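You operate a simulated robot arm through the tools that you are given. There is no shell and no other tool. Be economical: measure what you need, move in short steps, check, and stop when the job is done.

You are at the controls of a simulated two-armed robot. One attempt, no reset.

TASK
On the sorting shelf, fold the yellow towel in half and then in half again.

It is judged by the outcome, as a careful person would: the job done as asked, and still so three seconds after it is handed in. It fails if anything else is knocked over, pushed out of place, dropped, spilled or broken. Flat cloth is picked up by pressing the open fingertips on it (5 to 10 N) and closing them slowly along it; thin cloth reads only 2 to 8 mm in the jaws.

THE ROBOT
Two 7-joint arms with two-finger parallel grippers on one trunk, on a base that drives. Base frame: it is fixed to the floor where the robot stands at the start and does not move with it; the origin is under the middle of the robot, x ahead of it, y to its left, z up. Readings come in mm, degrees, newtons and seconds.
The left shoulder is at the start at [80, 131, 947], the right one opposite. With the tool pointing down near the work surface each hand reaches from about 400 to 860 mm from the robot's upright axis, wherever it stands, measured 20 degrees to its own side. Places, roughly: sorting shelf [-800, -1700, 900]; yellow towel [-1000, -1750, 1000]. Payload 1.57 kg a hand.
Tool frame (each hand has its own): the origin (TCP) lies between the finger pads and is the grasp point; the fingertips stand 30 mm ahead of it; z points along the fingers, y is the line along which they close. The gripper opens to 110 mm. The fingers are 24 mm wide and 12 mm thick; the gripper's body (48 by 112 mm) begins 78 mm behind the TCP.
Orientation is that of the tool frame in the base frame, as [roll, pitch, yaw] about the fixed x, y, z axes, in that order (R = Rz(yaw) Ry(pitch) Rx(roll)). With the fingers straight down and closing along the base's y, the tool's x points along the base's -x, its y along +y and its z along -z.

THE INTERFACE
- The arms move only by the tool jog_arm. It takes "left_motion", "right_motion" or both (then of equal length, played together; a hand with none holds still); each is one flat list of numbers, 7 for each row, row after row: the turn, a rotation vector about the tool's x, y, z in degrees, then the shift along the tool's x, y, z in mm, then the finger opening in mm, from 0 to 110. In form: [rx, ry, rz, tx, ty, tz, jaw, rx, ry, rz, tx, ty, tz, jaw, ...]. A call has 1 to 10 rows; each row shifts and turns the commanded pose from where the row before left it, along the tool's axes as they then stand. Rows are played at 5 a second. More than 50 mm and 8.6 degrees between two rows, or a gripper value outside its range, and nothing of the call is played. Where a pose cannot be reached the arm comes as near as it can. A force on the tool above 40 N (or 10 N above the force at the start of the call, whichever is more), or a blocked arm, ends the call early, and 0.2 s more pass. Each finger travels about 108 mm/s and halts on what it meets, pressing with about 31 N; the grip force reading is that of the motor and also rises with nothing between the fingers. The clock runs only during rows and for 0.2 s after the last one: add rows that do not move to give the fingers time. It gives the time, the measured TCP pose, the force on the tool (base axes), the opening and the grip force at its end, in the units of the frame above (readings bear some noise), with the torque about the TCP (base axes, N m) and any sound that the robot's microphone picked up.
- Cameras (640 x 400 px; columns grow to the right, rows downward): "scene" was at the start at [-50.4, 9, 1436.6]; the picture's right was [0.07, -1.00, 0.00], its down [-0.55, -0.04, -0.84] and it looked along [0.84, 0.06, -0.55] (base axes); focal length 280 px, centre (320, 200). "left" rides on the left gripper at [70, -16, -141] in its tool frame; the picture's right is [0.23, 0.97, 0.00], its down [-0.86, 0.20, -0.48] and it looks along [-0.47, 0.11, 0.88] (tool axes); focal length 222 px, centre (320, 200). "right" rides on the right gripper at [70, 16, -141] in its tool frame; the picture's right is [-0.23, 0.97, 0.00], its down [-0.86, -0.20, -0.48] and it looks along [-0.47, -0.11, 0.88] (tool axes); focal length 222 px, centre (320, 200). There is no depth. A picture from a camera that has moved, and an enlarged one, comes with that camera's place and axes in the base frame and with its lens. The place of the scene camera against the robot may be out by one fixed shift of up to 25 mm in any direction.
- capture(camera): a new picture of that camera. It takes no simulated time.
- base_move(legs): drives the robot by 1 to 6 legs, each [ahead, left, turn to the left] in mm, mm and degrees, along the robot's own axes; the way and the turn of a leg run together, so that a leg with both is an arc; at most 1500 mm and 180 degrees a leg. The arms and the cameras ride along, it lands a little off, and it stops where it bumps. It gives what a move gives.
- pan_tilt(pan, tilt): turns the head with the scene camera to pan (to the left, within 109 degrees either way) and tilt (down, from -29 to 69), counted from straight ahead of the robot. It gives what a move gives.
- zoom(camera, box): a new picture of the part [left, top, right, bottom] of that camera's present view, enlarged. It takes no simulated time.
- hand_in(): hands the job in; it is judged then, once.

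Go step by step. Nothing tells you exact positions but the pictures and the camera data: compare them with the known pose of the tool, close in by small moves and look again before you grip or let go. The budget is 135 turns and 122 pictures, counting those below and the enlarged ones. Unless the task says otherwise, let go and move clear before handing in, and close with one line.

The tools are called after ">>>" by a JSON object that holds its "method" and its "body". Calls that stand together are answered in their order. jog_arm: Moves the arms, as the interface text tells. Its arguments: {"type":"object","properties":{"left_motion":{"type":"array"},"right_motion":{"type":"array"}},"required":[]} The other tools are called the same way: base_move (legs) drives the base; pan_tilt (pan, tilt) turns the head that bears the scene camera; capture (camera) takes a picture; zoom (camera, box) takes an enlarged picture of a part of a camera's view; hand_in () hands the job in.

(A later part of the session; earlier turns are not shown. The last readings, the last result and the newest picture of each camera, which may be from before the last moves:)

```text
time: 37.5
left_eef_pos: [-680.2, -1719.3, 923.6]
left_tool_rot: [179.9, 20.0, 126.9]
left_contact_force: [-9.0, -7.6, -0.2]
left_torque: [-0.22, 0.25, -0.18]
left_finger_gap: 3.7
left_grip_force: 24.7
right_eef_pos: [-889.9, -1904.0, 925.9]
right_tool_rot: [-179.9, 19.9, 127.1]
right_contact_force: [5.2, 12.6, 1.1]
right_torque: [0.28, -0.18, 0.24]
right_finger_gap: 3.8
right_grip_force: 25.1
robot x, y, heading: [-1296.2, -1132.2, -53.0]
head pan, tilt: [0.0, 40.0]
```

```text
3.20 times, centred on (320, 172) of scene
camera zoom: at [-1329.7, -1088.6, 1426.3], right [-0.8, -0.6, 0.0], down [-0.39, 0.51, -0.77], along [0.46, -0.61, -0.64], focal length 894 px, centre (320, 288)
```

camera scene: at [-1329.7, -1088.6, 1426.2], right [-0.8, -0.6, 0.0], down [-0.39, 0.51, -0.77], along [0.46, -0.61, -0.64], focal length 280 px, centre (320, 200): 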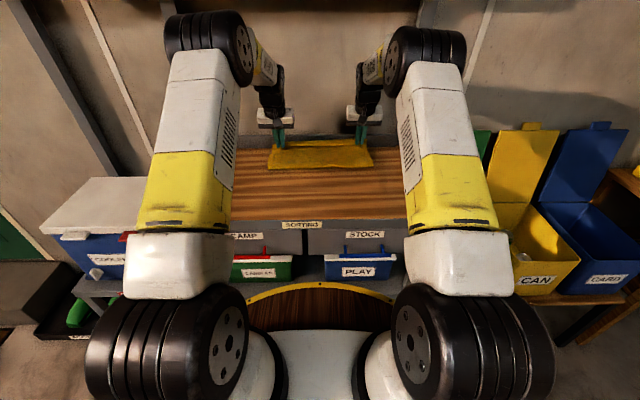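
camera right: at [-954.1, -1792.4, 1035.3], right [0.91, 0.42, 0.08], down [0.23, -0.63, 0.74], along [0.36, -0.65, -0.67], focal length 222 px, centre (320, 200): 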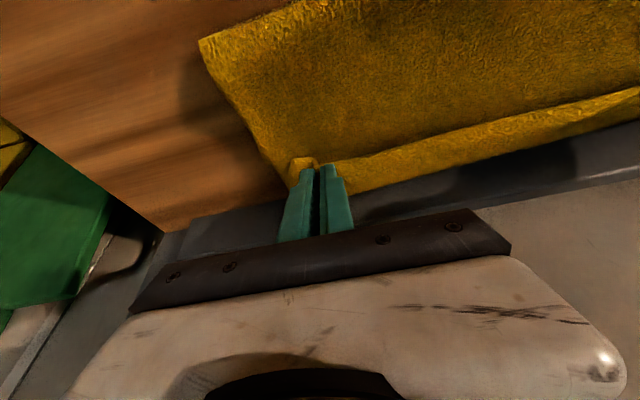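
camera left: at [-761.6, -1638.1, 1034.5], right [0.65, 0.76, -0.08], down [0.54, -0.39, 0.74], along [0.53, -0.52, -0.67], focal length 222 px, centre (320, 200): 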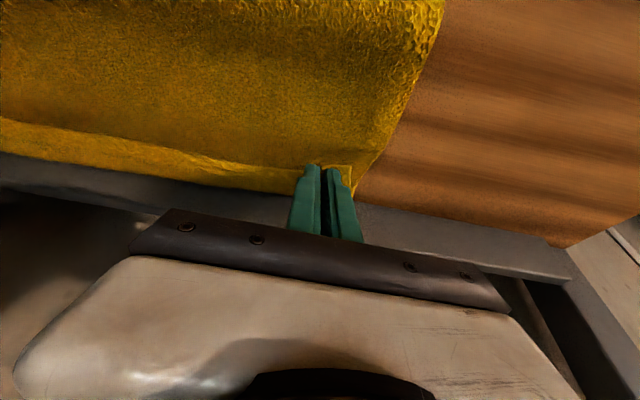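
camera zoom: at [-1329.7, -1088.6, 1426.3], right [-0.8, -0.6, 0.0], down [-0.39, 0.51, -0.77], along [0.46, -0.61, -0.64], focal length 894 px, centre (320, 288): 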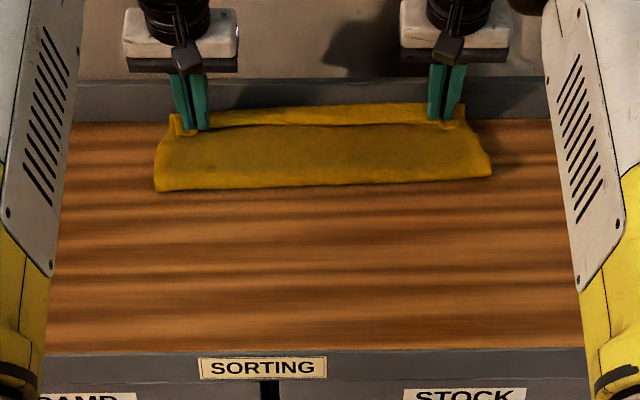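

The right fingertips are near the back rail, so I back off slightly, lower, and open to let go.

>>> {"method": "jog_arm", "body": {"left_motion": [0, 0, 0, 1, 0, 2, 0, 0, 0, 0, 0, 0, 1.5, 0, 0, 0, 0, 0, 0, 0, 10, 0, 0, 0, 0, 0, 0, 20, 0, 0, 0, 0, 0, 0, 30, 0, 0, 0, 0, 0, 0, 30], "right_motion": [0, 0, 0, 4, 0, 2, 0, 0, 0, 0, 0, 0, 1.5, 0, 0, 0, 0, 0, 0, 0, 10, 0, 0, 0, 0, 0, 0, 20, 0, 0, 0, 0, 0, 0, 30, 0, 0, 0, 0, 0, 0, 30]}}

>>> {"method": "zoom", "body": {"camera": "scene", "box": [220, 110, 420, 235]}}

>>> {"method": "capture", "body": {"camera": "left"}}

>>> {"method": "capture", "body": {"camera": "right"}}

```text
time: 38.9
left_eef_pos: [-679.6, -1720.1, 919.3]
left_tool_rot: [-179.9, 20.0, 127.0]
left_contact_force: [0.2, -0.2, 1.1]
left_torque: [0.01, 0.01, -0.03]
left_finger_gap: 30.1
left_grip_force: 0.0
right_eef_pos: [-891.9, -1903.8, 919.7]
right_tool_rot: [-179.9, 20.0, 127.2]
right_contact_force: [0.3, -0.8, 1.4]
right_torque: [-0.03, 0.04, 0.0]
right_finger_gap: 29.5
right_grip_force: 0.0
robot x, y, heading: [-1300.3, -1135.1, -53.0]
head pan, tilt: [0.0, 40.0]
```

```text
3.20 times, centred on (320, 172) of scene
camera zoom: at [-1329.5, -1088.9, 1426.3], right [-0.8, -0.6, 0.0], down [-0.39, 0.51, -0.77], along [0.46, -0.61, -0.64], focal length 894 px, centre (320, 288)
```

zoom: 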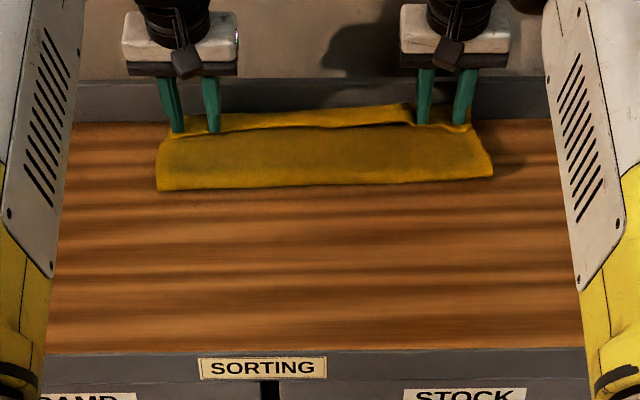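

```text
86 pictures are left
camera left: at [-761.0, -1637.9, 1030.6], right [0.65, 0.76, -0.08], down [0.54, -0.39, 0.74], along [0.53, -0.52, -0.67], focal length 222 px, centre (320, 200)
```

left: 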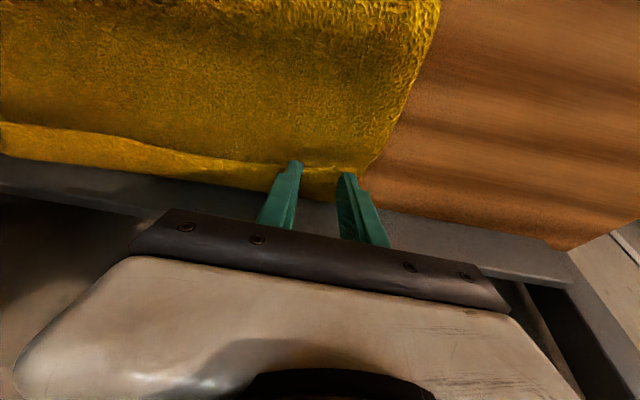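

```text
85 pictures are left
camera right: at [-946.2, -1802.5, 1028.1], right [0.91, 0.42, 0.08], down [0.23, -0.63, 0.74], along [0.36, -0.65, -0.67], focal length 222 px, centre (320, 200)
```

right: 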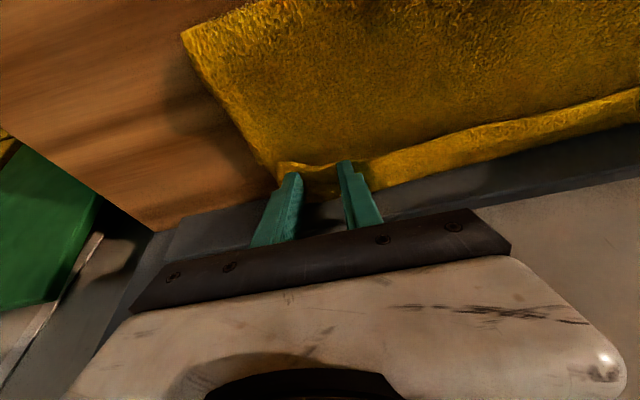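

Released. I withdraw both hands along the fingers and look.

>>> {"method": "jog_arm", "body": {"left_motion": [0, 0, 0, 0, 0, -15, 30, 0, 0, 0, 0, 0, -30, 30, 0, 0, 0, 10, 0, -40, 30, 0, 0, 0, 40, 15, -10, 30, 0, 0, 0, 40, 15, -10, 30, 0, 0, 0, 40, 15, 0, 30], "right_motion": [0, 0, 0, 0, 0, -15, 30, 0, 0, 0, 0, 0, -30, 30, 0, 0, 0, 10, 0, -40, 30, 0, 0, 0, 40, -15, -10, 30, 0, 0, 0, 40, -15, -10, 30, 0, 0, 0, 40, -15, 0, 30]}}

>>> {"method": "zoom", "body": {"camera": "scene", "box": [220, 110, 420, 235]}}

>>> {"method": "capture", "body": {"camera": "left"}}

>>> {"method": "capture", "body": {"camera": "right"}}

```text
time: 40.3
left_eef_pos: [-738.6, -1566.2, 973.0]
left_tool_rot: [180.0, 20.0, 127.0]
left_contact_force: [-0.9, -1.1, -1.0]
left_torque: [-0.01, 0.03, -0.02]
left_finger_gap: 30.2
left_grip_force: 0.1
right_eef_pos: [-1023.1, -1804.4, 972.4]
right_tool_rot: [179.9, 20.0, 127.1]
right_contact_force: [0.4, -0.3, 0.2]
right_torque: [0.02, 0.0, 0.01]
right_finger_gap: 30.1
right_grip_force: 0.1
robot x, y, heading: [-1301.3, -1137.0, -53.3]
head pan, tilt: [0.0, 40.0]
```

```text
3.20 times, centred on (320, 172) of scene
camera zoom: at [-1329.2, -1089.3, 1426.3], right [-0.8, -0.6, 0.0], down [-0.39, 0.51, -0.77], along [0.46, -0.61, -0.64], focal length 894 px, centre (320, 288)
```

zoom: 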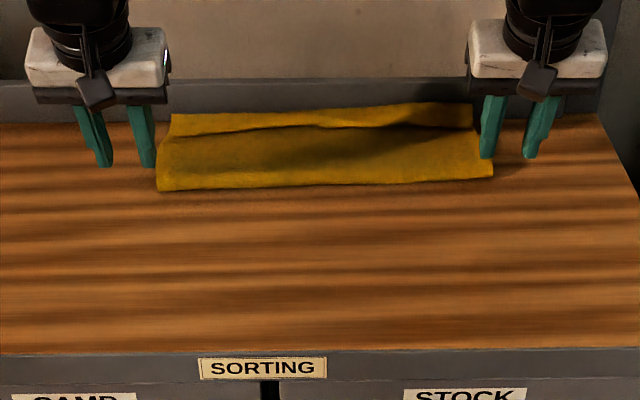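

```text
83 pictures are left
camera left: at [-819.8, -1485.1, 1083.2], right [0.65, 0.76, -0.08], down [0.54, -0.39, 0.74], along [0.53, -0.52, -0.67], focal length 222 px, centre (320, 200)
```

left: 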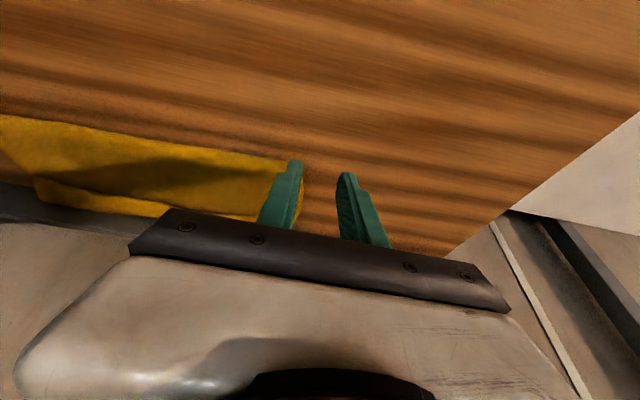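

```text
82 pictures are left
camera right: at [-1078.1, -1703.5, 1080.4], right [0.91, 0.42, 0.08], down [0.23, -0.63, 0.74], along [0.36, -0.65, -0.67], focal length 222 px, centre (320, 200)
```

right: 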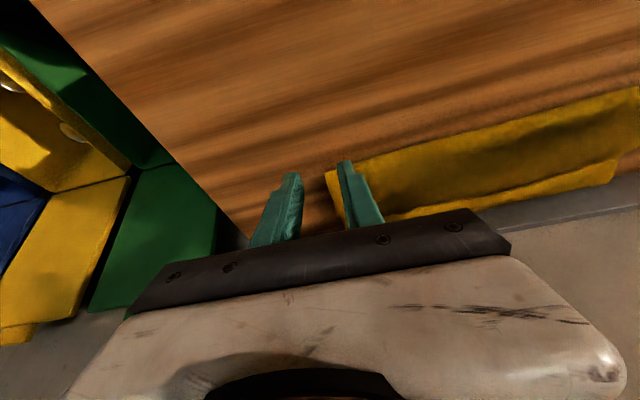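

The fold was made, but the towel slid towards the back rail and the lower layer seems to stick out behind. I take a closer look.

>>> {"method": "zoom", "body": {"camera": "scene", "box": [260, 130, 388, 210]}}

>>> {"method": "zoom", "body": {"camera": "right", "box": [310, 70, 640, 276]}}

>>> {"method": "zoom", "body": {"camera": "left", "box": [0, 70, 330, 276]}}

```text
5.00 times, centred on (324, 170) of scene
camera zoom: at [-1329.2, -1089.3, 1426.3], right [-0.8, -0.6, 0.0], down [-0.39, 0.51, -0.77], along [0.46, -0.61, -0.64], focal length 1398 px, centre (300, 350)
```

zoom: 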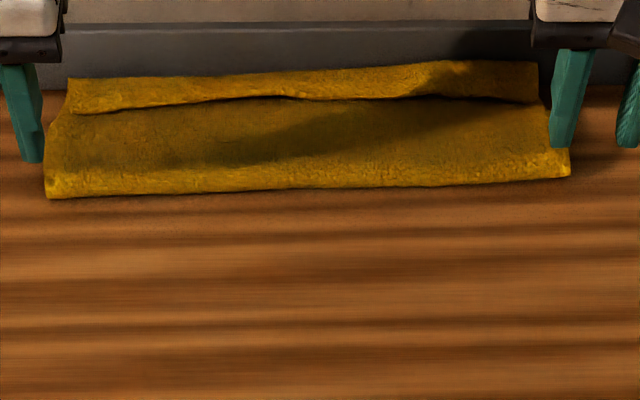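

```text
1.94 times, centred on (475, 173) of right
camera zoom: at [-1078.1, -1703.5, 1080.4], right [0.91, 0.42, 0.08], down [0.23, -0.63, 0.74], along [0.36, -0.65, -0.67], focal length 431 px, centre (19, 252)
```

zoom: 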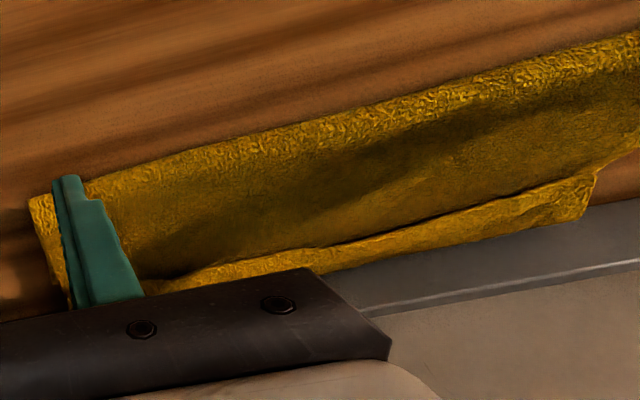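

```text
1.94 times, centred on (165, 173) of left
camera zoom: at [-819.8, -1485.1, 1083.2], right [0.65, 0.76, -0.08], down [0.54, -0.39, 0.74], along [0.53, -0.52, -0.67], focal length 431 px, centre (621, 252)
```

zoom: 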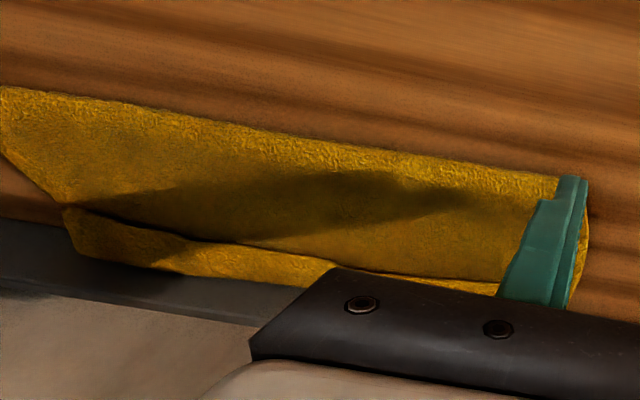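

I read this as the top layer reaching the rail with its edge strip curled back towards me. Cleanest fix: pick up that free edge again, unfold it towards me, pull the towel away from the rail, and then fold far edge → near edge with tilting fingers. Moving over the free-edge corners.

>>> {"method": "jog_arm", "body": {"left_motion": [0, 5, 0, 0, 0, 0, 40, 0, 5, 0, 0, 0, 0, 40, 0, 0, 0, -30, -12.2, 11, 40, 0, 0, 0, -30, -12.2, 11, 40, 0, 0, 0, -30, -12.2, 11, 40, 0, 0, 0, -30, -12.2, 11, 40, 0, 0, 0, -30, -12.2, 11, 40, 0, 0, 0, 0, 0, 0, 40], "right_motion": [0, 5, 0, 0, 0, 0, 40, 0, 5, 0, 0, 0, 0, 40, 0, 0, 0, -30, 8.8, 11, 40, 0, 0, 0, -30, 8.8, 11, 40, 0, 0, 0, -30, 8.8, 11, 40, 0, 0, 0, -30, 8.8, 11, 40, 0, 0, 0, -30, 8.8, 11, 40, 0, 0, 0, 0, 0, 0, 40]}}

>>> {"method": "zoom", "body": {"camera": "left", "box": [160, 80, 480, 280]}}

>>> {"method": "zoom", "body": {"camera": "right", "box": [160, 80, 480, 280]}}

>>> {"method": "zoom", "body": {"camera": "scene", "box": [240, 120, 400, 220]}}

```text
time: 42.1
left_eef_pos: [-694.9, -1730.0, 944.6]
left_tool_rot: [-179.9, 9.8, 126.9]
left_contact_force: [0.3, -0.5, 0.2]
left_torque: [0.01, 0.02, -0.01]
left_finger_gap: 40.4
left_grip_force: 0.0
right_eef_pos: [-892.9, -1902.9, 944.1]
right_tool_rot: [180.0, 9.8, 127.0]
right_contact_force: [0.1, -0.1, 0.0]
right_torque: [0.01, -0.02, -0.03]
right_finger_gap: 39.9
right_grip_force: 0.0
robot x, y, heading: [-1300.3, -1134.7, -52.9]
head pan, tilt: [0.0, 40.0]
```

```text
2.00 times, centred on (320, 180) of left
camera zoom: at [-762.0, -1664.0, 1073.5], right [0.64, 0.77, -0.04], down [0.62, -0.49, 0.62], along [0.45, -0.42, -0.78], focal length 444 px, centre (320, 240)
```

zoom: 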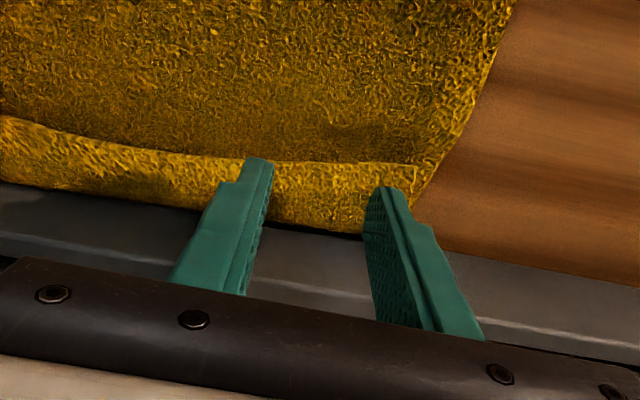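

```text
2.00 times, centred on (320, 180) of right
camera zoom: at [-935.6, -1818.1, 1070.1], right [0.91, 0.41, 0.04], down [0.3, -0.73, 0.62], along [0.28, -0.55, -0.79], focal length 444 px, centre (320, 240)
```

zoom: 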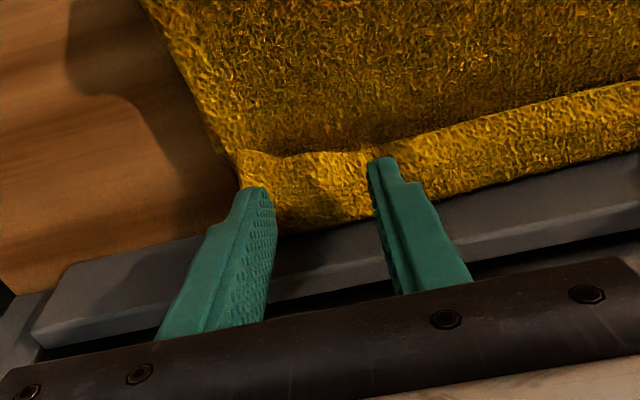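

```text
4.00 times, centred on (320, 170) of scene
camera zoom: at [-1329.5, -1089.0, 1426.3], right [-0.8, -0.6, 0.0], down [-0.39, 0.51, -0.77], along [0.46, -0.61, -0.64], focal length 1118 px, centre (320, 320)
```

zoom: 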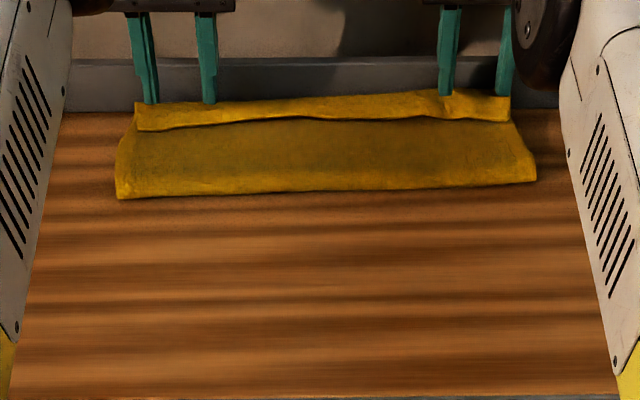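

Flap confirmed: free edge at ~830 (left) / 843 (right), turned edge against the rail. Small correction and descend.

>>> {"method": "jog_arm", "body": {"left_motion": [0, 0, 0, -10.1, 0, 5, 40, 0, 0, 0, 0, 0, 7, 40, 0, 0, 0, 0.4, 0, 2, 40, 0, 0, 0, 0.4, 0, 2, 40, 0, 0, 0, 0, 0, 0, 40], "right_motion": [0, 0, 0, -2.2, 5, 4.6, 40, 0, 0, 0, 0, 0, 6, 40, 0, 0, 0, 0.4, 0, 2, 40, 0, 0, 0, 0.4, 0, 2, 40, 0, 0, 0, 0, 0, 0, 40]}}

```text
time: 43.3
left_eef_pos: [-687.2, -1738.4, 931.8]
left_tool_rot: [-180.0, 9.9, 127.0]
left_contact_force: [-0.4, 0.4, -0.2]
left_torque: [0.0, 0.0, -0.01]
left_finger_gap: 40.0
left_grip_force: 0.0
right_eef_pos: [-887.0, -1902.4, 930.7]
right_tool_rot: [180.0, 10.0, 127.0]
right_contact_force: [0.9, 0.7, 0.6]
right_torque: [0.01, 0.02, -0.02]
right_finger_gap: 39.5
right_grip_force: 0.0
robot x, y, heading: [-1294.5, -1134.7, -53.1]
head pan, tilt: [0.0, 40.0]
```

>>> {"method": "jog_arm", "body": {"left_motion": [0, 0, 0, 0.4, 0, 2, 40, 0, 0, 0, 0.4, 0, 2, 40, 0, 0, 0, 0, 0, 0, 40], "right_motion": [0, 0, 0, 0.4, 0, 2, 40, 0, 0, 0, 0.4, 0, 2, 40, 0, 0, 0, 0, 0, 0, 40]}}

```text
time: 44.1
left_eef_pos: [-686.7, -1737.4, 927.6]
left_tool_rot: [-179.9, 10.1, 127.2]
left_contact_force: [-0.4, -0.3, 0.7]
left_torque: [-0.03, 0.03, 0.01]
left_finger_gap: 40.0
left_grip_force: 0.1
right_eef_pos: [-886.2, -1903.7, 928.7]
right_tool_rot: [-180.0, 10.0, 127.0]
right_contact_force: [-0.5, -0.8, -0.4]
right_torque: [-0.01, 0.02, 0.0]
right_finger_gap: 39.9
right_grip_force: 0.0
robot x, y, heading: [-1295.3, -1136.0, -53.1]
head pan, tilt: [0.0, 40.0]
```

>>> {"method": "jog_arm", "body": {"left_motion": [0, 0, 0, 0.4, 0, 2, 40, 0, 0, 0, 0.4, 0, 2, 40, 0, 0, 0, 0, 0, 0, 40], "right_motion": [0, 0, 0, 0.4, 0, 2, 40, 0, 0, 0, 0.4, 0, 2, 40, 0, 0, 0, 0, 0, 0, 40]}}

>>> {"method": "zoom", "body": {"camera": "left", "box": [160, 80, 480, 280]}}

>>> {"method": "zoom", "body": {"camera": "right", "box": [160, 80, 480, 280]}}

```text
time: 44.9
left_eef_pos: [-686.3, -1738.4, 924.3]
left_tool_rot: [-179.9, 9.9, 127.1]
left_contact_force: [0.4, 0.0, -0.7]
left_torque: [-0.01, 0.03, 0.01]
left_finger_gap: 40.0
left_grip_force: 0.0
right_eef_pos: [-886.4, -1903.6, 923.3]
right_tool_rot: [180.0, 10.0, 127.1]
right_contact_force: [0.0, 0.0, 0.3]
right_torque: [-0.02, 0.0, 0.02]
right_finger_gap: 40.2
right_grip_force: 0.0
robot x, y, heading: [-1296.0, -1132.5, -53.2]
head pan, tilt: [0.0, 40.0]
```

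```text
2.00 times, centred on (320, 180) of left
camera zoom: at [-755.0, -1673.0, 1051.6], right [0.64, 0.77, -0.04], down [0.62, -0.49, 0.62], along [0.46, -0.42, -0.78], focal length 444 px, centre (320, 240)
```

zoom: 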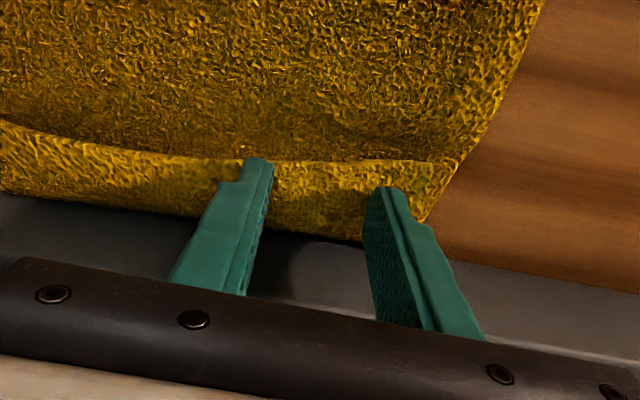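

```text
2.00 times, centred on (320, 180) of right
camera zoom: at [-929.0, -1818.4, 1049.6], right [0.91, 0.41, 0.04], down [0.3, -0.73, 0.62], along [0.28, -0.55, -0.78], focal length 444 px, centre (320, 240)
```

zoom: 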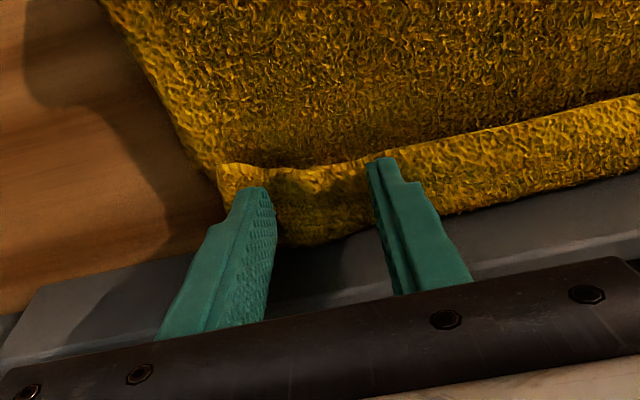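

>>> {"method": "jog_arm", "body": {"left_motion": [0, 0, 0, 0.3, 0, 1.5, 40, 0, 0, 0, 0.3, 0, 1.5, 40, 0, 0, 0, 0, 0, 0, 40], "right_motion": [0, 0, 0, 0.3, 0, 1.5, 40, 0, 0, 0, 0.3, 0, 1.5, 40, 0, 0, 0, 0, 0, 0, 40]}}

```text
time: 45.7
left_eef_pos: [-686.4, -1738.1, 921.1]
left_tool_rot: [180.0, 10.0, 127.1]
left_contact_force: [-0.5, 0.1, 1.3]
left_torque: [-0.01, -0.04, -0.02]
left_finger_gap: 40.0
left_grip_force: 0.0
right_eef_pos: [-887.6, -1902.7, 921.0]
right_tool_rot: [-179.9, 10.0, 127.0]
right_contact_force: [0.1, 0.6, 0.6]
right_torque: [-0.02, 0.02, 0.05]
right_finger_gap: 40.0
right_grip_force: 0.1
robot x, y, heading: [-1301.0, -1133.7, -52.8]
head pan, tilt: [0.0, 40.0]
```

>>> {"method": "jog_arm", "body": {"left_motion": [0, 0, 0, 0.2, 0, 1, 40, 0, 0, 0, 0.2, 0, 1, 40, 0, 0, 0, 0, 0, 0, 40], "right_motion": [0, 0, 0, 0.2, 0, 1, 40, 0, 0, 0, 0.2, 0, 1, 40, 0, 0, 0, 0, 0, 0, 40]}}

```text
time: 46.5
left_eef_pos: [-687.0, -1738.2, 919.5]
left_tool_rot: [-180.0, 10.1, 127.0]
left_contact_force: [-0.4, -0.5, 1.0]
left_torque: [-0.03, 0.02, 0.0]
left_finger_gap: 39.9
left_grip_force: 0.1
right_eef_pos: [-886.5, -1902.9, 918.2]
right_tool_rot: [-179.9, 10.0, 127.0]
right_contact_force: [-1.2, 0.9, 3.0]
right_torque: [-0.02, 0.04, 0.03]
right_finger_gap: 40.4
right_grip_force: 0.3
robot x, y, heading: [-1299.1, -1138.9, -52.9]
head pan, tilt: [0.0, 40.0]
```

Light contact now. A touch more and close slowly.

>>> {"method": "jog_arm", "body": {"left_motion": [0, 0, 0, 0.3, 0, 1.8, 40, 0, 0, 0, 0, 0, 0, 35, 0, 0, 0, 0, 0, 0, 30, 0, 0, 0, 0, 0, 0, 25, 0, 0, 0, 0, 0, 0, 20, 0, 0, 0, 0, 0, 0, 15, 0, 0, 0, 0, 0, 0, 10, 0, 0, 0, 0, 0, 0, 5, 0, 0, 0, 0, 0, 0, 0, 0, 0, 0, 0, 0, 0, 0], "right_motion": [0, 0, 0, 0.1, 0, 0.7, 40, 0, 0, 0, 0, 0, 0, 35, 0, 0, 0, 0, 0, 0, 30, 0, 0, 0, 0, 0, 0, 25, 0, 0, 0, 0, 0, 0, 20, 0, 0, 0, 0, 0, 0, 15, 0, 0, 0, 0, 0, 0, 10, 0, 0, 0, 0, 0, 0, 5, 0, 0, 0, 0, 0, 0, 0, 0, 0, 0, 0, 0, 0, 0]}}

>>> {"method": "zoom", "body": {"camera": "left", "box": [160, 80, 480, 280]}}

>>> {"method": "zoom", "body": {"camera": "right", "box": [160, 80, 480, 280]}}

```text
time: 48.7
left_eef_pos: [-686.0, -1739.0, 917.8]
left_tool_rot: [-179.9, 10.0, 127.0]
left_contact_force: [-7.3, -6.3, 3.2]
left_torque: [-0.16, 0.2, -0.02]
left_finger_gap: 6.9
left_grip_force: 26.1
right_eef_pos: [-885.4, -1901.1, 918.2]
right_tool_rot: [179.9, 10.0, 127.1]
right_contact_force: [6.2, 5.8, 5.2]
right_torque: [0.21, -0.2, 0.07]
right_finger_gap: 6.9
right_grip_force: 26.8
robot x, y, heading: [-1298.1, -1135.8, -52.7]
head pan, tilt: [0.0, 40.0]
```

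```text
2.00 times, centred on (320, 180) of left
camera zoom: at [-756.0, -1673.0, 1045.8], right [0.64, 0.76, -0.04], down [0.62, -0.49, 0.62], along [0.45, -0.42, -0.78], focal length 444 px, centre (320, 240)
```

zoom: 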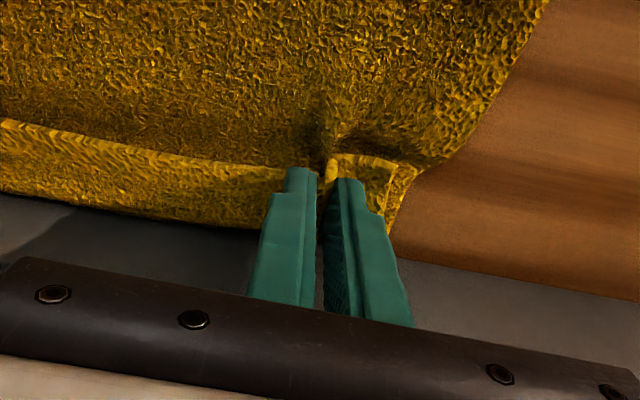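

```text
2.00 times, centred on (320, 180) of right
camera zoom: at [-928.2, -1817.2, 1044.1], right [0.91, 0.41, 0.04], down [0.3, -0.73, 0.62], along [0.28, -0.55, -0.78], focal length 444 px, centre (320, 240)
```

zoom: 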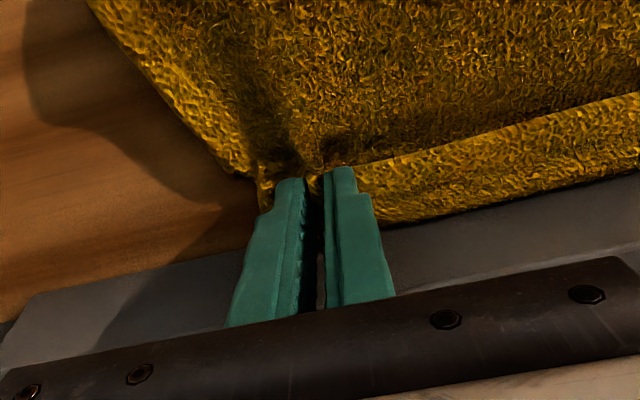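

The jaws read 6.9 mm, i.e. flap plus the layer under it. The outer ruck (flap) stands highest, so I loosen slightly, rise a few mm, and re-close, looking for ~4 mm (single layer).

>>> {"method": "jog_arm", "body": {"left_motion": [0, 0, 0, 0, 0, 0, 14, 0, 0, 0, -1, 0, -6, 14, 0, 0, 0, 0, 0, 0, 14, 0, 0, 0, 0, 0, 0, 6, 0, 0, 0, 0, 0, 0, 0, 0, 0, 0, 0, 0, 0, 0], "right_motion": [0, 0, 0, 0, 0, 0, 14, 0, 0, 0, -1, 0, -6, 14, 0, 0, 0, 0, 0, 0, 14, 0, 0, 0, 0, 0, 0, 6, 0, 0, 0, 0, 0, 0, 0, 0, 0, 0, 0, 0, 0, 0]}}

>>> {"method": "zoom", "body": {"camera": "left", "box": [160, 80, 480, 280]}}

>>> {"method": "zoom", "body": {"camera": "right", "box": [160, 80, 480, 280]}}

```text
time: 50.1
left_eef_pos: [-686.6, -1737.0, 923.6]
left_tool_rot: [-180.0, 9.9, 127.0]
left_contact_force: [-1.5, -1.4, -0.2]
left_torque: [-0.07, 0.06, 0.02]
left_finger_gap: 6.1
left_grip_force: 25.7
right_eef_pos: [-886.0, -1901.8, 924.0]
right_tool_rot: [-180.0, 10.0, 127.2]
right_contact_force: [0.7, 1.4, 0.4]
right_torque: [0.05, -0.04, -0.04]
right_finger_gap: 4.0
right_grip_force: 24.9
robot x, y, heading: [-1297.2, -1136.2, -53.2]
head pan, tilt: [0.0, 40.0]
```

```text
2.00 times, centred on (320, 180) of left
camera zoom: at [-755.1, -1672.6, 1051.8], right [0.64, 0.77, -0.04], down [0.62, -0.49, 0.62], along [0.45, -0.42, -0.78], focal length 444 px, centre (320, 240)
```

zoom: 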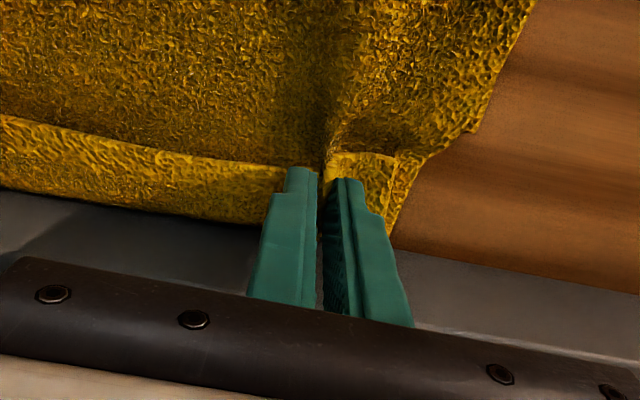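

```text
2.00 times, centred on (320, 180) of right
camera zoom: at [-929.3, -1818.1, 1049.4], right [0.91, 0.41, 0.04], down [0.3, -0.73, 0.62], along [0.28, -0.55, -0.78], focal length 444 px, centre (320, 240)
```

zoom: 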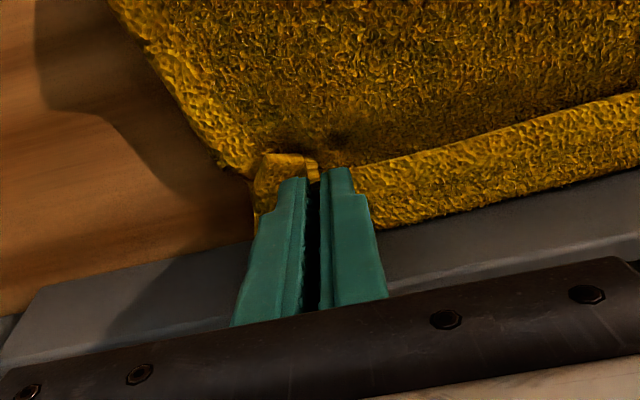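

Right now holds a single layer (4.0 mm). Repeat for the left, a few mm higher.

>>> {"method": "jog_arm", "body": {"left_motion": [0, 0, 0, 0, 0, 0, 14, 0, 0, 0, -0.7, 0, -4, 14, 0, 0, 0, 0, 0, 0, 14, 0, 0, 0, 0, 0, 0, 6, 0, 0, 0, 0, 0, 0, 0, 0, 0, 0, 0, 0, 0, 0]}}

>>> {"method": "zoom", "body": {"camera": "left", "box": [160, 80, 480, 280]}}

```text
time: 51.5
left_eef_pos: [-687.4, -1739.1, 927.4]
left_tool_rot: [180.0, 10.0, 127.0]
left_contact_force: [-1.6, -1.5, 0.5]
left_torque: [-0.01, 0.03, 0.01]
left_finger_gap: 6.1
left_grip_force: 25.9
right_eef_pos: [-886.8, -1901.8, 923.3]
right_tool_rot: [180.0, 10.0, 127.2]
right_contact_force: [1.3, 1.6, 0.4]
right_torque: [0.03, -0.02, 0.01]
right_finger_gap: 4.1
right_grip_force: 24.9
robot x, y, heading: [-1297.4, -1132.5, -53.0]
head pan, tilt: [0.0, 40.0]
```

```text
2.00 times, centred on (320, 180) of left
camera zoom: at [-755.3, -1673.0, 1055.3], right [0.64, 0.77, -0.04], down [0.62, -0.49, 0.62], along [0.45, -0.42, -0.78], focal length 444 px, centre (320, 240)
```

zoom: 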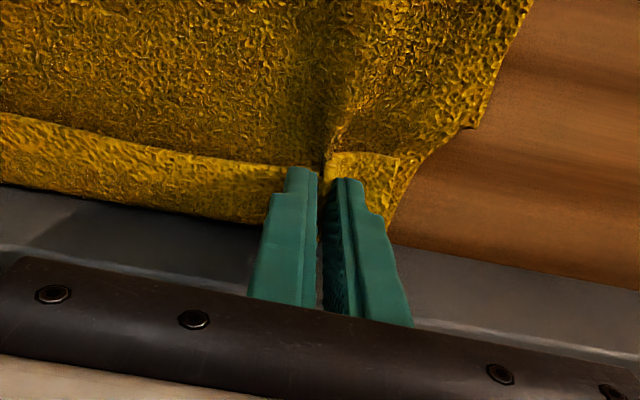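

>>> {"method": "jog_arm", "body": {"left_motion": [0, 0, 0, 0, 0, 0, 18, 0, 0, 0, -0.7, 0, -4, 18, 0, 0, 0, 0, 0, 0, 18, 0, 0, 0, 0, 0, 0, 9, 0, 0, 0, 0, 0, 0, 0, 0, 0, 0, 0, 0, 0, 0]}}

>>> {"method": "zoom", "body": {"camera": "left", "box": [160, 80, 480, 280]}}

```text
time: 52.9
left_eef_pos: [-685.9, -1737.8, 931.5]
left_tool_rot: [-179.9, 10.0, 127.0]
left_contact_force: [-1.6, -1.3, 0.2]
left_torque: [-0.04, 0.07, 0.05]
left_finger_gap: 4.5
left_grip_force: 25.0
right_eef_pos: [-886.8, -1903.0, 924.1]
right_tool_rot: [180.0, 10.0, 127.1]
right_contact_force: [1.2, 1.5, 0.1]
right_torque: [0.06, -0.01, 0.04]
right_finger_gap: 4.0
right_grip_force: 24.9
robot x, y, heading: [-1295.7, -1134.8, -53.0]
head pan, tilt: [0.0, 40.0]
```

```text
2.00 times, centred on (320, 180) of left
camera zoom: at [-755.2, -1673.0, 1059.7], right [0.64, 0.77, -0.04], down [0.62, -0.49, 0.62], along [0.45, -0.42, -0.78], focal length 444 px, centre (320, 240)
```

zoom: 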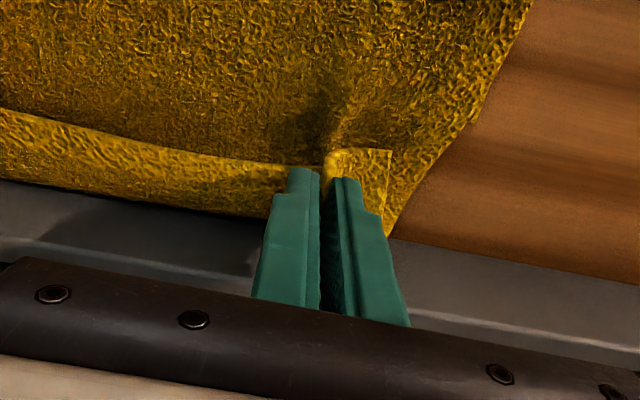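

Both hands now hold only the flap edge. Carry it up and back towards me to unfold.

>>> {"method": "jog_arm", "body": {"left_motion": [0, 0, 0, 0, 0, -20, 0, 0, 5, 0, 0, 0, -20, 0, 0, 5, 0, 0, 0, -20, 0, 0, 0, 0, 25, 2, -18, 0, 0, 0, 0, 25, 2, -18, 0, 0, 0, 0, 30, 2, -14, 0, 0, 0, 0, 33, 2, -10, 0, 0, 0, 0, 35, 2, 0, 0, 0, 0, 0, 35, 2, 0, 0, 0, 0, 0, 30, 0, 5, 0], "right_motion": [0, 0, 0, 0, 0, -24, 0, 0, 5, 0, 0, 0, -24, 0, 0, 5, 0, 0, 0, -20, 0, 0, 0, 0, 27, -1.5, -18, 0, 0, 0, 0, 27, -1.5, -18, 0, 0, 0, 0, 32, -1.5, -14, 0, 0, 0, 0, 35, -1.5, -10, 0, 0, 0, 0, 37, -1.5, 0, 0, 0, 0, 0, 37, -1.5, 0, 0, 0, 0, 0, 32, 0, 5, 0]}}

>>> {"method": "capture", "body": {"camera": "scene"}}

```text
time: 55.1
left_eef_pos: [-830.9, -1522.3, 1041.3]
left_tool_rot: [-179.7, 0.0, 127.0]
left_contact_force: [-20.5, -15.2, -1.4]
left_torque: [-0.47, 0.65, 0.03]
left_finger_gap: 5.3
left_grip_force: 25.4
left hand out of reach, approached as far as the arm can: row 2, 3
right_eef_pos: [-1057.3, -1687.5, 1027.4]
right_tool_rot: [179.8, 0.0, 127.1]
right_contact_force: [19.9, 15.4, 0.9]
right_torque: [0.51, -0.65, 0.26]
right_finger_gap: 6.2
right_grip_force: 25.8
right hand out of reach, approached as far as the arm can: row 2, 3
robot x, y, heading: [-1292.1, -1136.0, -52.8]
head pan, tilt: [0.0, 40.0]
```

```text
67 pictures are left
camera scene: at [-1329.2, -1089.3, 1426.3], right [-0.8, -0.6, 0.0], down [-0.39, 0.51, -0.77], along [0.46, -0.61, -0.64], focal length 280 px, centre (320, 200)
```

scene: 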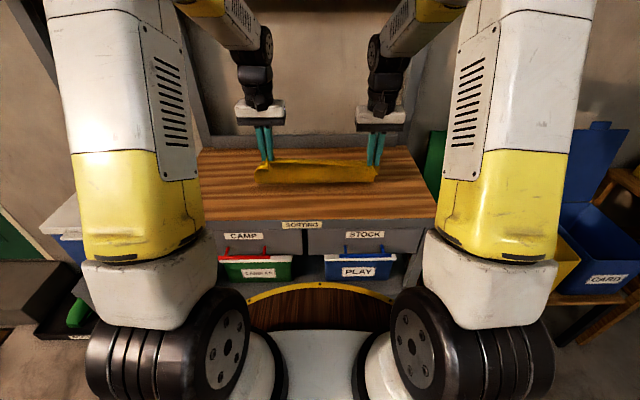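

Cloth hangs taut between the hands. I bring the hands in slightly and lay the edge down near the front.

>>> {"method": "jog_arm", "body": {"left_motion": [0, 0, 0, 8, -2, 8, 0, 0, 0, 0, 8, -2, 12, 0, 0, 0, 0, 10, 0, 14, 0, 0, 0, 0, 10, 0, 16, 0, 0, 0, 0, 10, 0, 16, 0, 0, 0, 0, 10, 0, 16, 0, 0, 0, 0, 10, 0, 16, 0, 0, 0, 0, 10, 0, 14, 0, 0, 0, 0, 9, 0, 9, 0, 0, 0, 0, 0, 0, 0, 0], "right_motion": [0, 0, 0, 8, 2, 4, 0, 0, 0, 0, 8, 2, 8, 0, 0, 0, 0, 10, 0, 12, 0, 0, 0, 0, 10, 0, 14, 0, 0, 0, 0, 10, 0, 15, 0, 0, 0, 0, 10, 0, 15, 0, 0, 0, 0, 10, 0, 16, 0, 0, 0, 0, 10, 0, 14, 0, 0, 0, 0, 5, 0, 9, 0, 0, 0, 0, 0, 0, 0, 0]}}

>>> {"method": "capture", "body": {"camera": "scene"}}

>>> {"method": "zoom", "body": {"camera": "scene", "box": [220, 130, 420, 255]}}

```text
time: 57.3
left_eef_pos: [-882.4, -1456.3, 919.4]
left_tool_rot: [-180.0, 0.0, 127.0]
left_contact_force: [-14.0, -10.7, -0.3]
left_torque: [-0.37, 0.45, 0.03]
left_finger_gap: 4.8
left_grip_force: 24.7
right_eef_pos: [-1103.1, -1620.5, 921.6]
right_tool_rot: [-179.9, 0.0, 127.1]
right_contact_force: [14.5, 12.1, -0.5]
right_torque: [0.36, -0.47, 0.16]
right_finger_gap: 4.5
right_grip_force: 25.3
robot x, y, heading: [-1298.5, -1132.1, -53.3]
head pan, tilt: [0.0, 40.0]
```

```text
66 pictures are left
camera scene: at [-1329.6, -1088.8, 1426.3], right [-0.8, -0.6, 0.0], down [-0.39, 0.51, -0.77], along [0.46, -0.61, -0.64], focal length 280 px, centre (320, 200)
```

scene: 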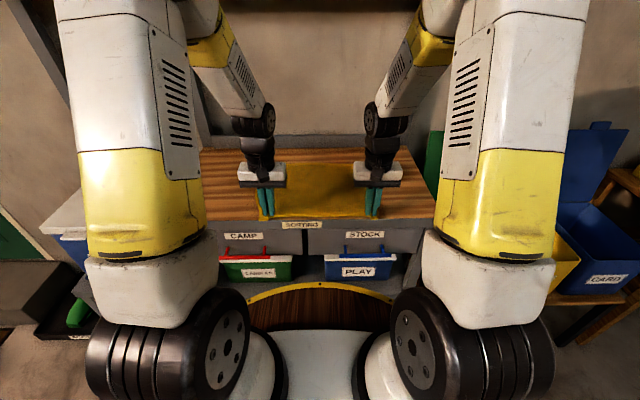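

```text
3.20 times, centred on (320, 192) of scene
camera zoom: at [-1329.6, -1088.8, 1426.3], right [-0.8, -0.6, 0.0], down [-0.39, 0.51, -0.77], along [0.46, -0.61, -0.64], focal length 894 px, centre (320, 224)
```

zoom: 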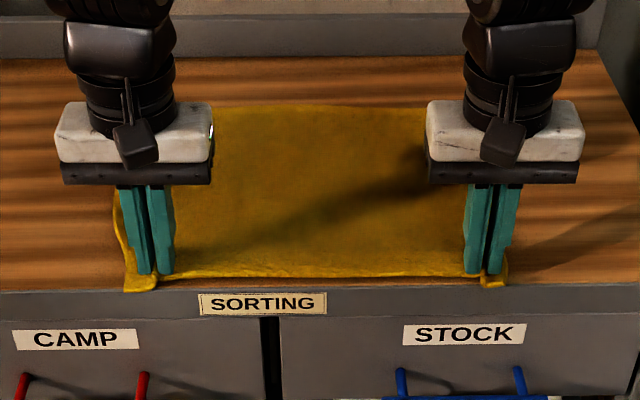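

The towel is flat again and nearer to me. I let go and lift clear to the sides to see it whole.

>>> {"method": "jog_arm", "body": {"left_motion": [0, 0, 0, 0, 0, 2, 0, 0, 0, 0, 0, 0, 0, 10, 0, 0, 0, 0, 0, 0, 20, 0, 0, 0, 0, 0, 0, 30, 0, 0, 0, 0, 0, -20, 30, 0, 0, 0, 0, 0, -40, 30, 0, 0, 0, -20, 25, -35, 30, 0, 0, 0, -40, 25, 0, 30], "right_motion": [0, 0, 0, 0, 0, 3, 0, 0, 0, 0, 0, 0, 0, 10, 0, 0, 0, 0, 0, 0, 20, 0, 0, 0, 0, 0, 0, 30, 0, 0, 0, 0, 0, -20, 30, 0, 0, 0, 0, 0, -40, 30, 0, 0, 0, -20, -25, -35, 30, 0, 0, 0, -40, -25, 0, 30]}}

>>> {"method": "zoom", "body": {"camera": "scene", "box": [220, 130, 420, 255]}}

>>> {"method": "capture", "body": {"camera": "left"}}

>>> {"method": "capture", "body": {"camera": "right"}}

```text
time: 59.1
left_eef_pos: [-808.2, -1475.5, 1015.1]
left_tool_rot: [180.0, 0.0, 127.0]
left_contact_force: [-0.5, 0.6, 0.7]
left_torque: [-0.05, -0.04, 0.0]
left_finger_gap: 29.9
left_grip_force: 0.1
right_eef_pos: [-1107.0, -1697.3, 1017.9]
right_tool_rot: [-180.0, 0.0, 127.1]
right_contact_force: [0.5, 1.7, 0.2]
right_torque: [-0.05, -0.05, 0.0]
right_finger_gap: 29.9
right_grip_force: 0.1
robot x, y, heading: [-1297.1, -1139.6, -52.6]
head pan, tilt: [0.0, 40.0]
```

```text
3.20 times, centred on (320, 192) of scene
camera zoom: at [-1330.2, -1088.1, 1426.2], right [-0.8, -0.6, 0.0], down [-0.39, 0.51, -0.77], along [0.46, -0.61, -0.64], focal length 894 px, centre (320, 224)
```

zoom: 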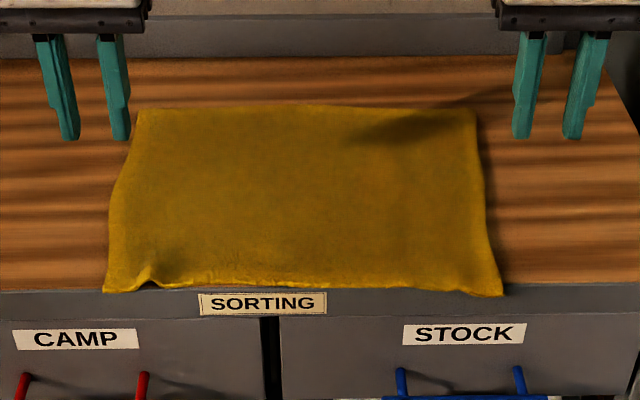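

```text
63 pictures are left
camera left: at [-862.1, -1428.8, 1156.9], right [0.64, 0.77, 0.0], down [0.67, -0.56, 0.48], along [0.37, -0.31, -0.88], focal length 222 px, centre (320, 200)
```

left: 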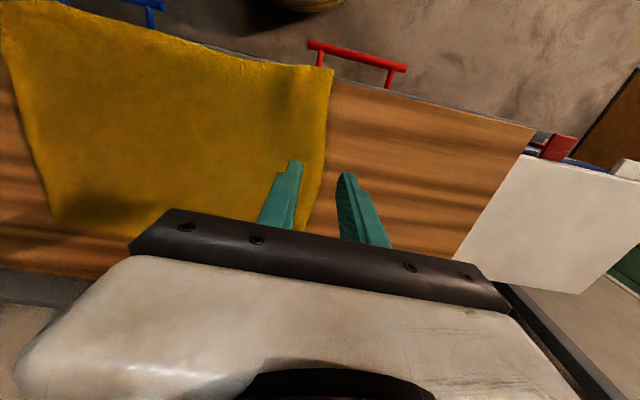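

```text
62 pictures are left
camera right: at [-1135.8, -1632.0, 1158.6], right [0.91, 0.41, 0.0], down [0.36, -0.8, 0.48], along [0.19, -0.44, -0.88], focal length 222 px, centre (320, 200)
```

right: 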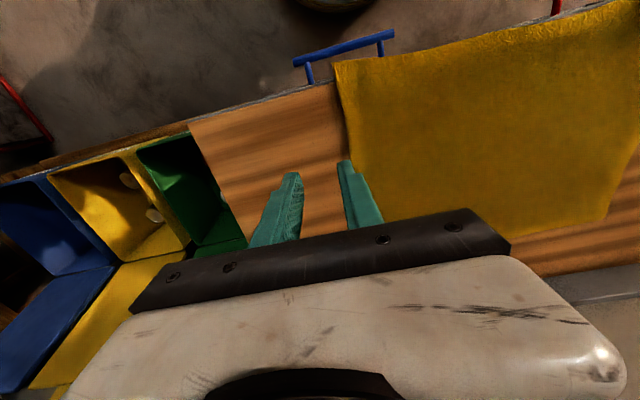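

The towel is flat: near edge at ~485 ahead, far edge ~768, left 190, right -160. I'll redo the fold near → far but gripping only ~10 mm of the edge, so no strip curls back.

>>> {"method": "jog_arm", "body": {"left_motion": [0, 0, 0, 20.75, -7.75, 20, 30, 0, 0, 0, 20.75, -7.75, 20, 30, 0, 0, 0, 20.75, -7.75, 20, 30, 0, 0, 0, 20.75, -7.75, 20, 30, 0, 0, 0, 0, 0, 0, 30], "right_motion": [0, 0, 0, 20.75, 15, 20.75, 30, 0, 0, 0, 20.75, 15, 20.75, 30, 0, 0, 0, 20.75, 15, 20.75, 30, 0, 0, 0, 20.75, 15, 20.75, 30, 0, 0, 0, 0, 0, 0, 30]}}

>>> {"method": "zoom", "body": {"camera": "left", "box": [160, 80, 480, 280]}}

>>> {"method": "zoom", "body": {"camera": "right", "box": [160, 80, 480, 280]}}

```text
time: 60.3
left_eef_pos: [-881.6, -1426.0, 933.2]
left_tool_rot: [180.0, 0.0, 127.0]
left_contact_force: [0.5, 0.4, -0.3]
left_torque: [0.01, 0.04, 0.0]
left_finger_gap: 30.0
left_grip_force: 0.1
right_eef_pos: [-1108.5, -1597.5, 932.1]
right_tool_rot: [180.0, 0.0, 127.1]
right_contact_force: [-0.5, -0.1, 0.1]
right_torque: [0.0, 0.0, -0.01]
right_finger_gap: 30.0
right_grip_force: 0.0
robot x, y, heading: [-1296.4, -1137.1, -53.2]
head pan, tilt: [0.0, 40.0]
```

```text
2.00 times, centred on (320, 180) of left
camera zoom: at [-936.4, -1380.0, 1075.0], right [0.64, 0.77, 0.0], down [0.67, -0.56, 0.48], along [0.37, -0.31, -0.88], focal length 444 px, centre (320, 240)
```

zoom: 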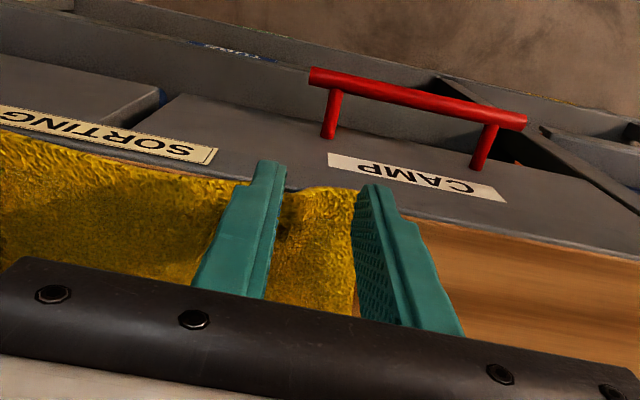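

```text
2.00 times, centred on (320, 180) of right
camera zoom: at [-1137.5, -1531.5, 1072.6], right [0.91, 0.41, 0.0], down [0.36, -0.8, 0.48], along [0.19, -0.44, -0.88], focal length 444 px, centre (320, 240)
```

zoom: 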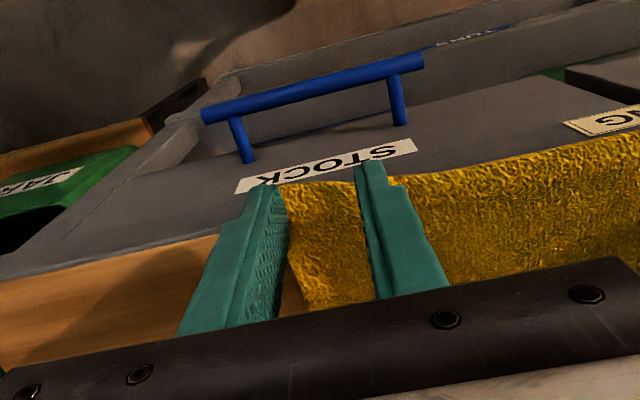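

Shift laterally so both fingers rest on cloth, then descend.

>>> {"method": "jog_arm", "body": {"left_motion": [0, 0, 0, 0, -8, 5, 30, 0, 0, 0, 0, 0, 6, 30, 0, 0, 0, 0, 0, 3, 30, 0, 0, 0, 0, 0, 2, 30, 0, 0, 0, 0, 0, 0, 30], "right_motion": [0, 0, 0, 0, 10, 5, 30, 0, 0, 0, 0, 0, 5, 30, 0, 0, 0, 0, 0, 3, 30, 0, 0, 0, 0, 0, 2, 30, 0, 0, 0, 0, 0, 0, 30]}}

>>> {"method": "zoom", "body": {"camera": "left", "box": [160, 80, 480, 280]}}

>>> {"method": "zoom", "body": {"camera": "right", "box": [160, 80, 480, 280]}}

```text
time: 61.5
left_eef_pos: [-888.8, -1430.6, 916.4]
left_tool_rot: [-180.0, 0.0, 127.2]
left_contact_force: [0.3, -0.9, 0.2]
left_torque: [0.04, 0.01, 0.01]
left_finger_gap: 29.9
left_grip_force: 0.1
right_eef_pos: [-1100.3, -1591.5, 916.5]
right_tool_rot: [-180.0, 0.0, 127.0]
right_contact_force: [-0.2, -0.5, 0.8]
right_torque: [0.0, -0.02, 0.01]
right_finger_gap: 30.2
right_grip_force: 0.0
robot x, y, heading: [-1293.6, -1140.3, -52.9]
head pan, tilt: [0.0, 40.0]
```

```text
2.00 times, centred on (320, 180) of left
camera zoom: at [-942.3, -1384.1, 1059.1], right [0.64, 0.77, 0.0], down [0.67, -0.56, 0.48], along [0.37, -0.31, -0.88], focal length 444 px, centre (320, 240)
```

zoom: 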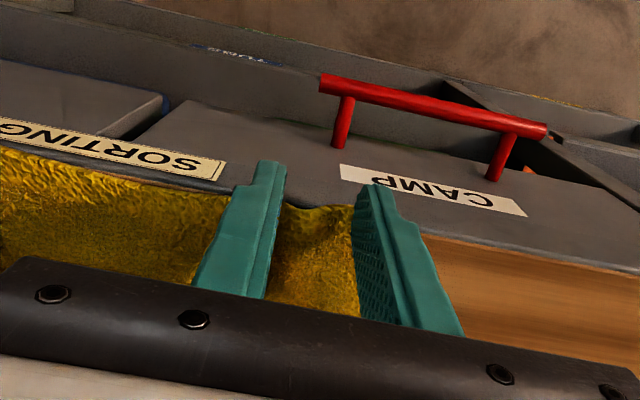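

```text
2.00 times, centred on (320, 180) of right
camera zoom: at [-1128.9, -1525.4, 1057.8], right [0.91, 0.41, 0.0], down [0.36, -0.8, 0.48], along [0.19, -0.44, -0.88], focal length 444 px, centre (320, 240)
```

zoom: 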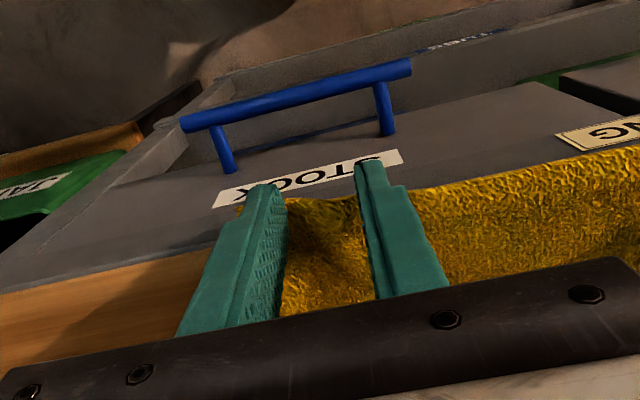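

>>> {"method": "jog_arm", "body": {"left_motion": [0, 0, 0, 0, -3, 1.5, 30, 0, 0, 0, 0, 0, 1.5, 30, 0, 0, 0, 0, 0, 0, 30], "right_motion": [0, 0, 0, 0, 0, 1.5, 30, 0, 0, 0, 0, 0, 1.5, 30, 0, 0, 0, 0, 0, 0, 30]}}

```text
time: 62.3
left_eef_pos: [-889.3, -1432.8, 913.2]
left_tool_rot: [-180.0, 0.0, 127.1]
left_contact_force: [-0.2, 0.9, 1.4]
left_torque: [-0.02, 0.0, 0.0]
left_finger_gap: 29.9
left_grip_force: 0.0
right_eef_pos: [-1102.1, -1588.8, 914.6]
right_tool_rot: [-179.9, -0.1, 127.1]
right_contact_force: [-1.0, -0.3, -0.4]
right_torque: [-0.02, 0.01, 0.05]
right_finger_gap: 30.2
right_grip_force: 0.0
robot x, y, heading: [-1295.3, -1134.1, -52.8]
head pan, tilt: [0.0, 40.0]
```

>>> {"method": "jog_arm", "body": {"left_motion": [0, 0, 0, 0, 0, 1, 30, 0, 0, 0, 0, 0, 0.5, 30, 0, 0, 0, 0, 0, 0, 30], "right_motion": [0, 0, 0, 0, 0, 1, 30, 0, 0, 0, 0, 0, 1, 30, 0, 0, 0, 0, 0, 0, 30]}}

```text
time: 63.1
left_eef_pos: [-890.2, -1431.4, 912.5]
left_tool_rot: [-180.0, 0.0, 127.0]
left_contact_force: [-1.0, 0.9, 7.6]
left_torque: [-0.02, -0.06, 0.04]
left_finger_gap: 30.3
left_grip_force: 0.0
right_eef_pos: [-1100.4, -1590.7, 913.1]
right_tool_rot: [-180.0, 0.1, 127.1]
right_contact_force: [-0.8, 0.2, -0.6]
right_torque: [-0.01, 0.01, -0.01]
right_finger_gap: 30.0
right_grip_force: 0.1
robot x, y, heading: [-1294.4, -1134.1, -53.1]
head pan, tilt: [0.0, 40.0]
```

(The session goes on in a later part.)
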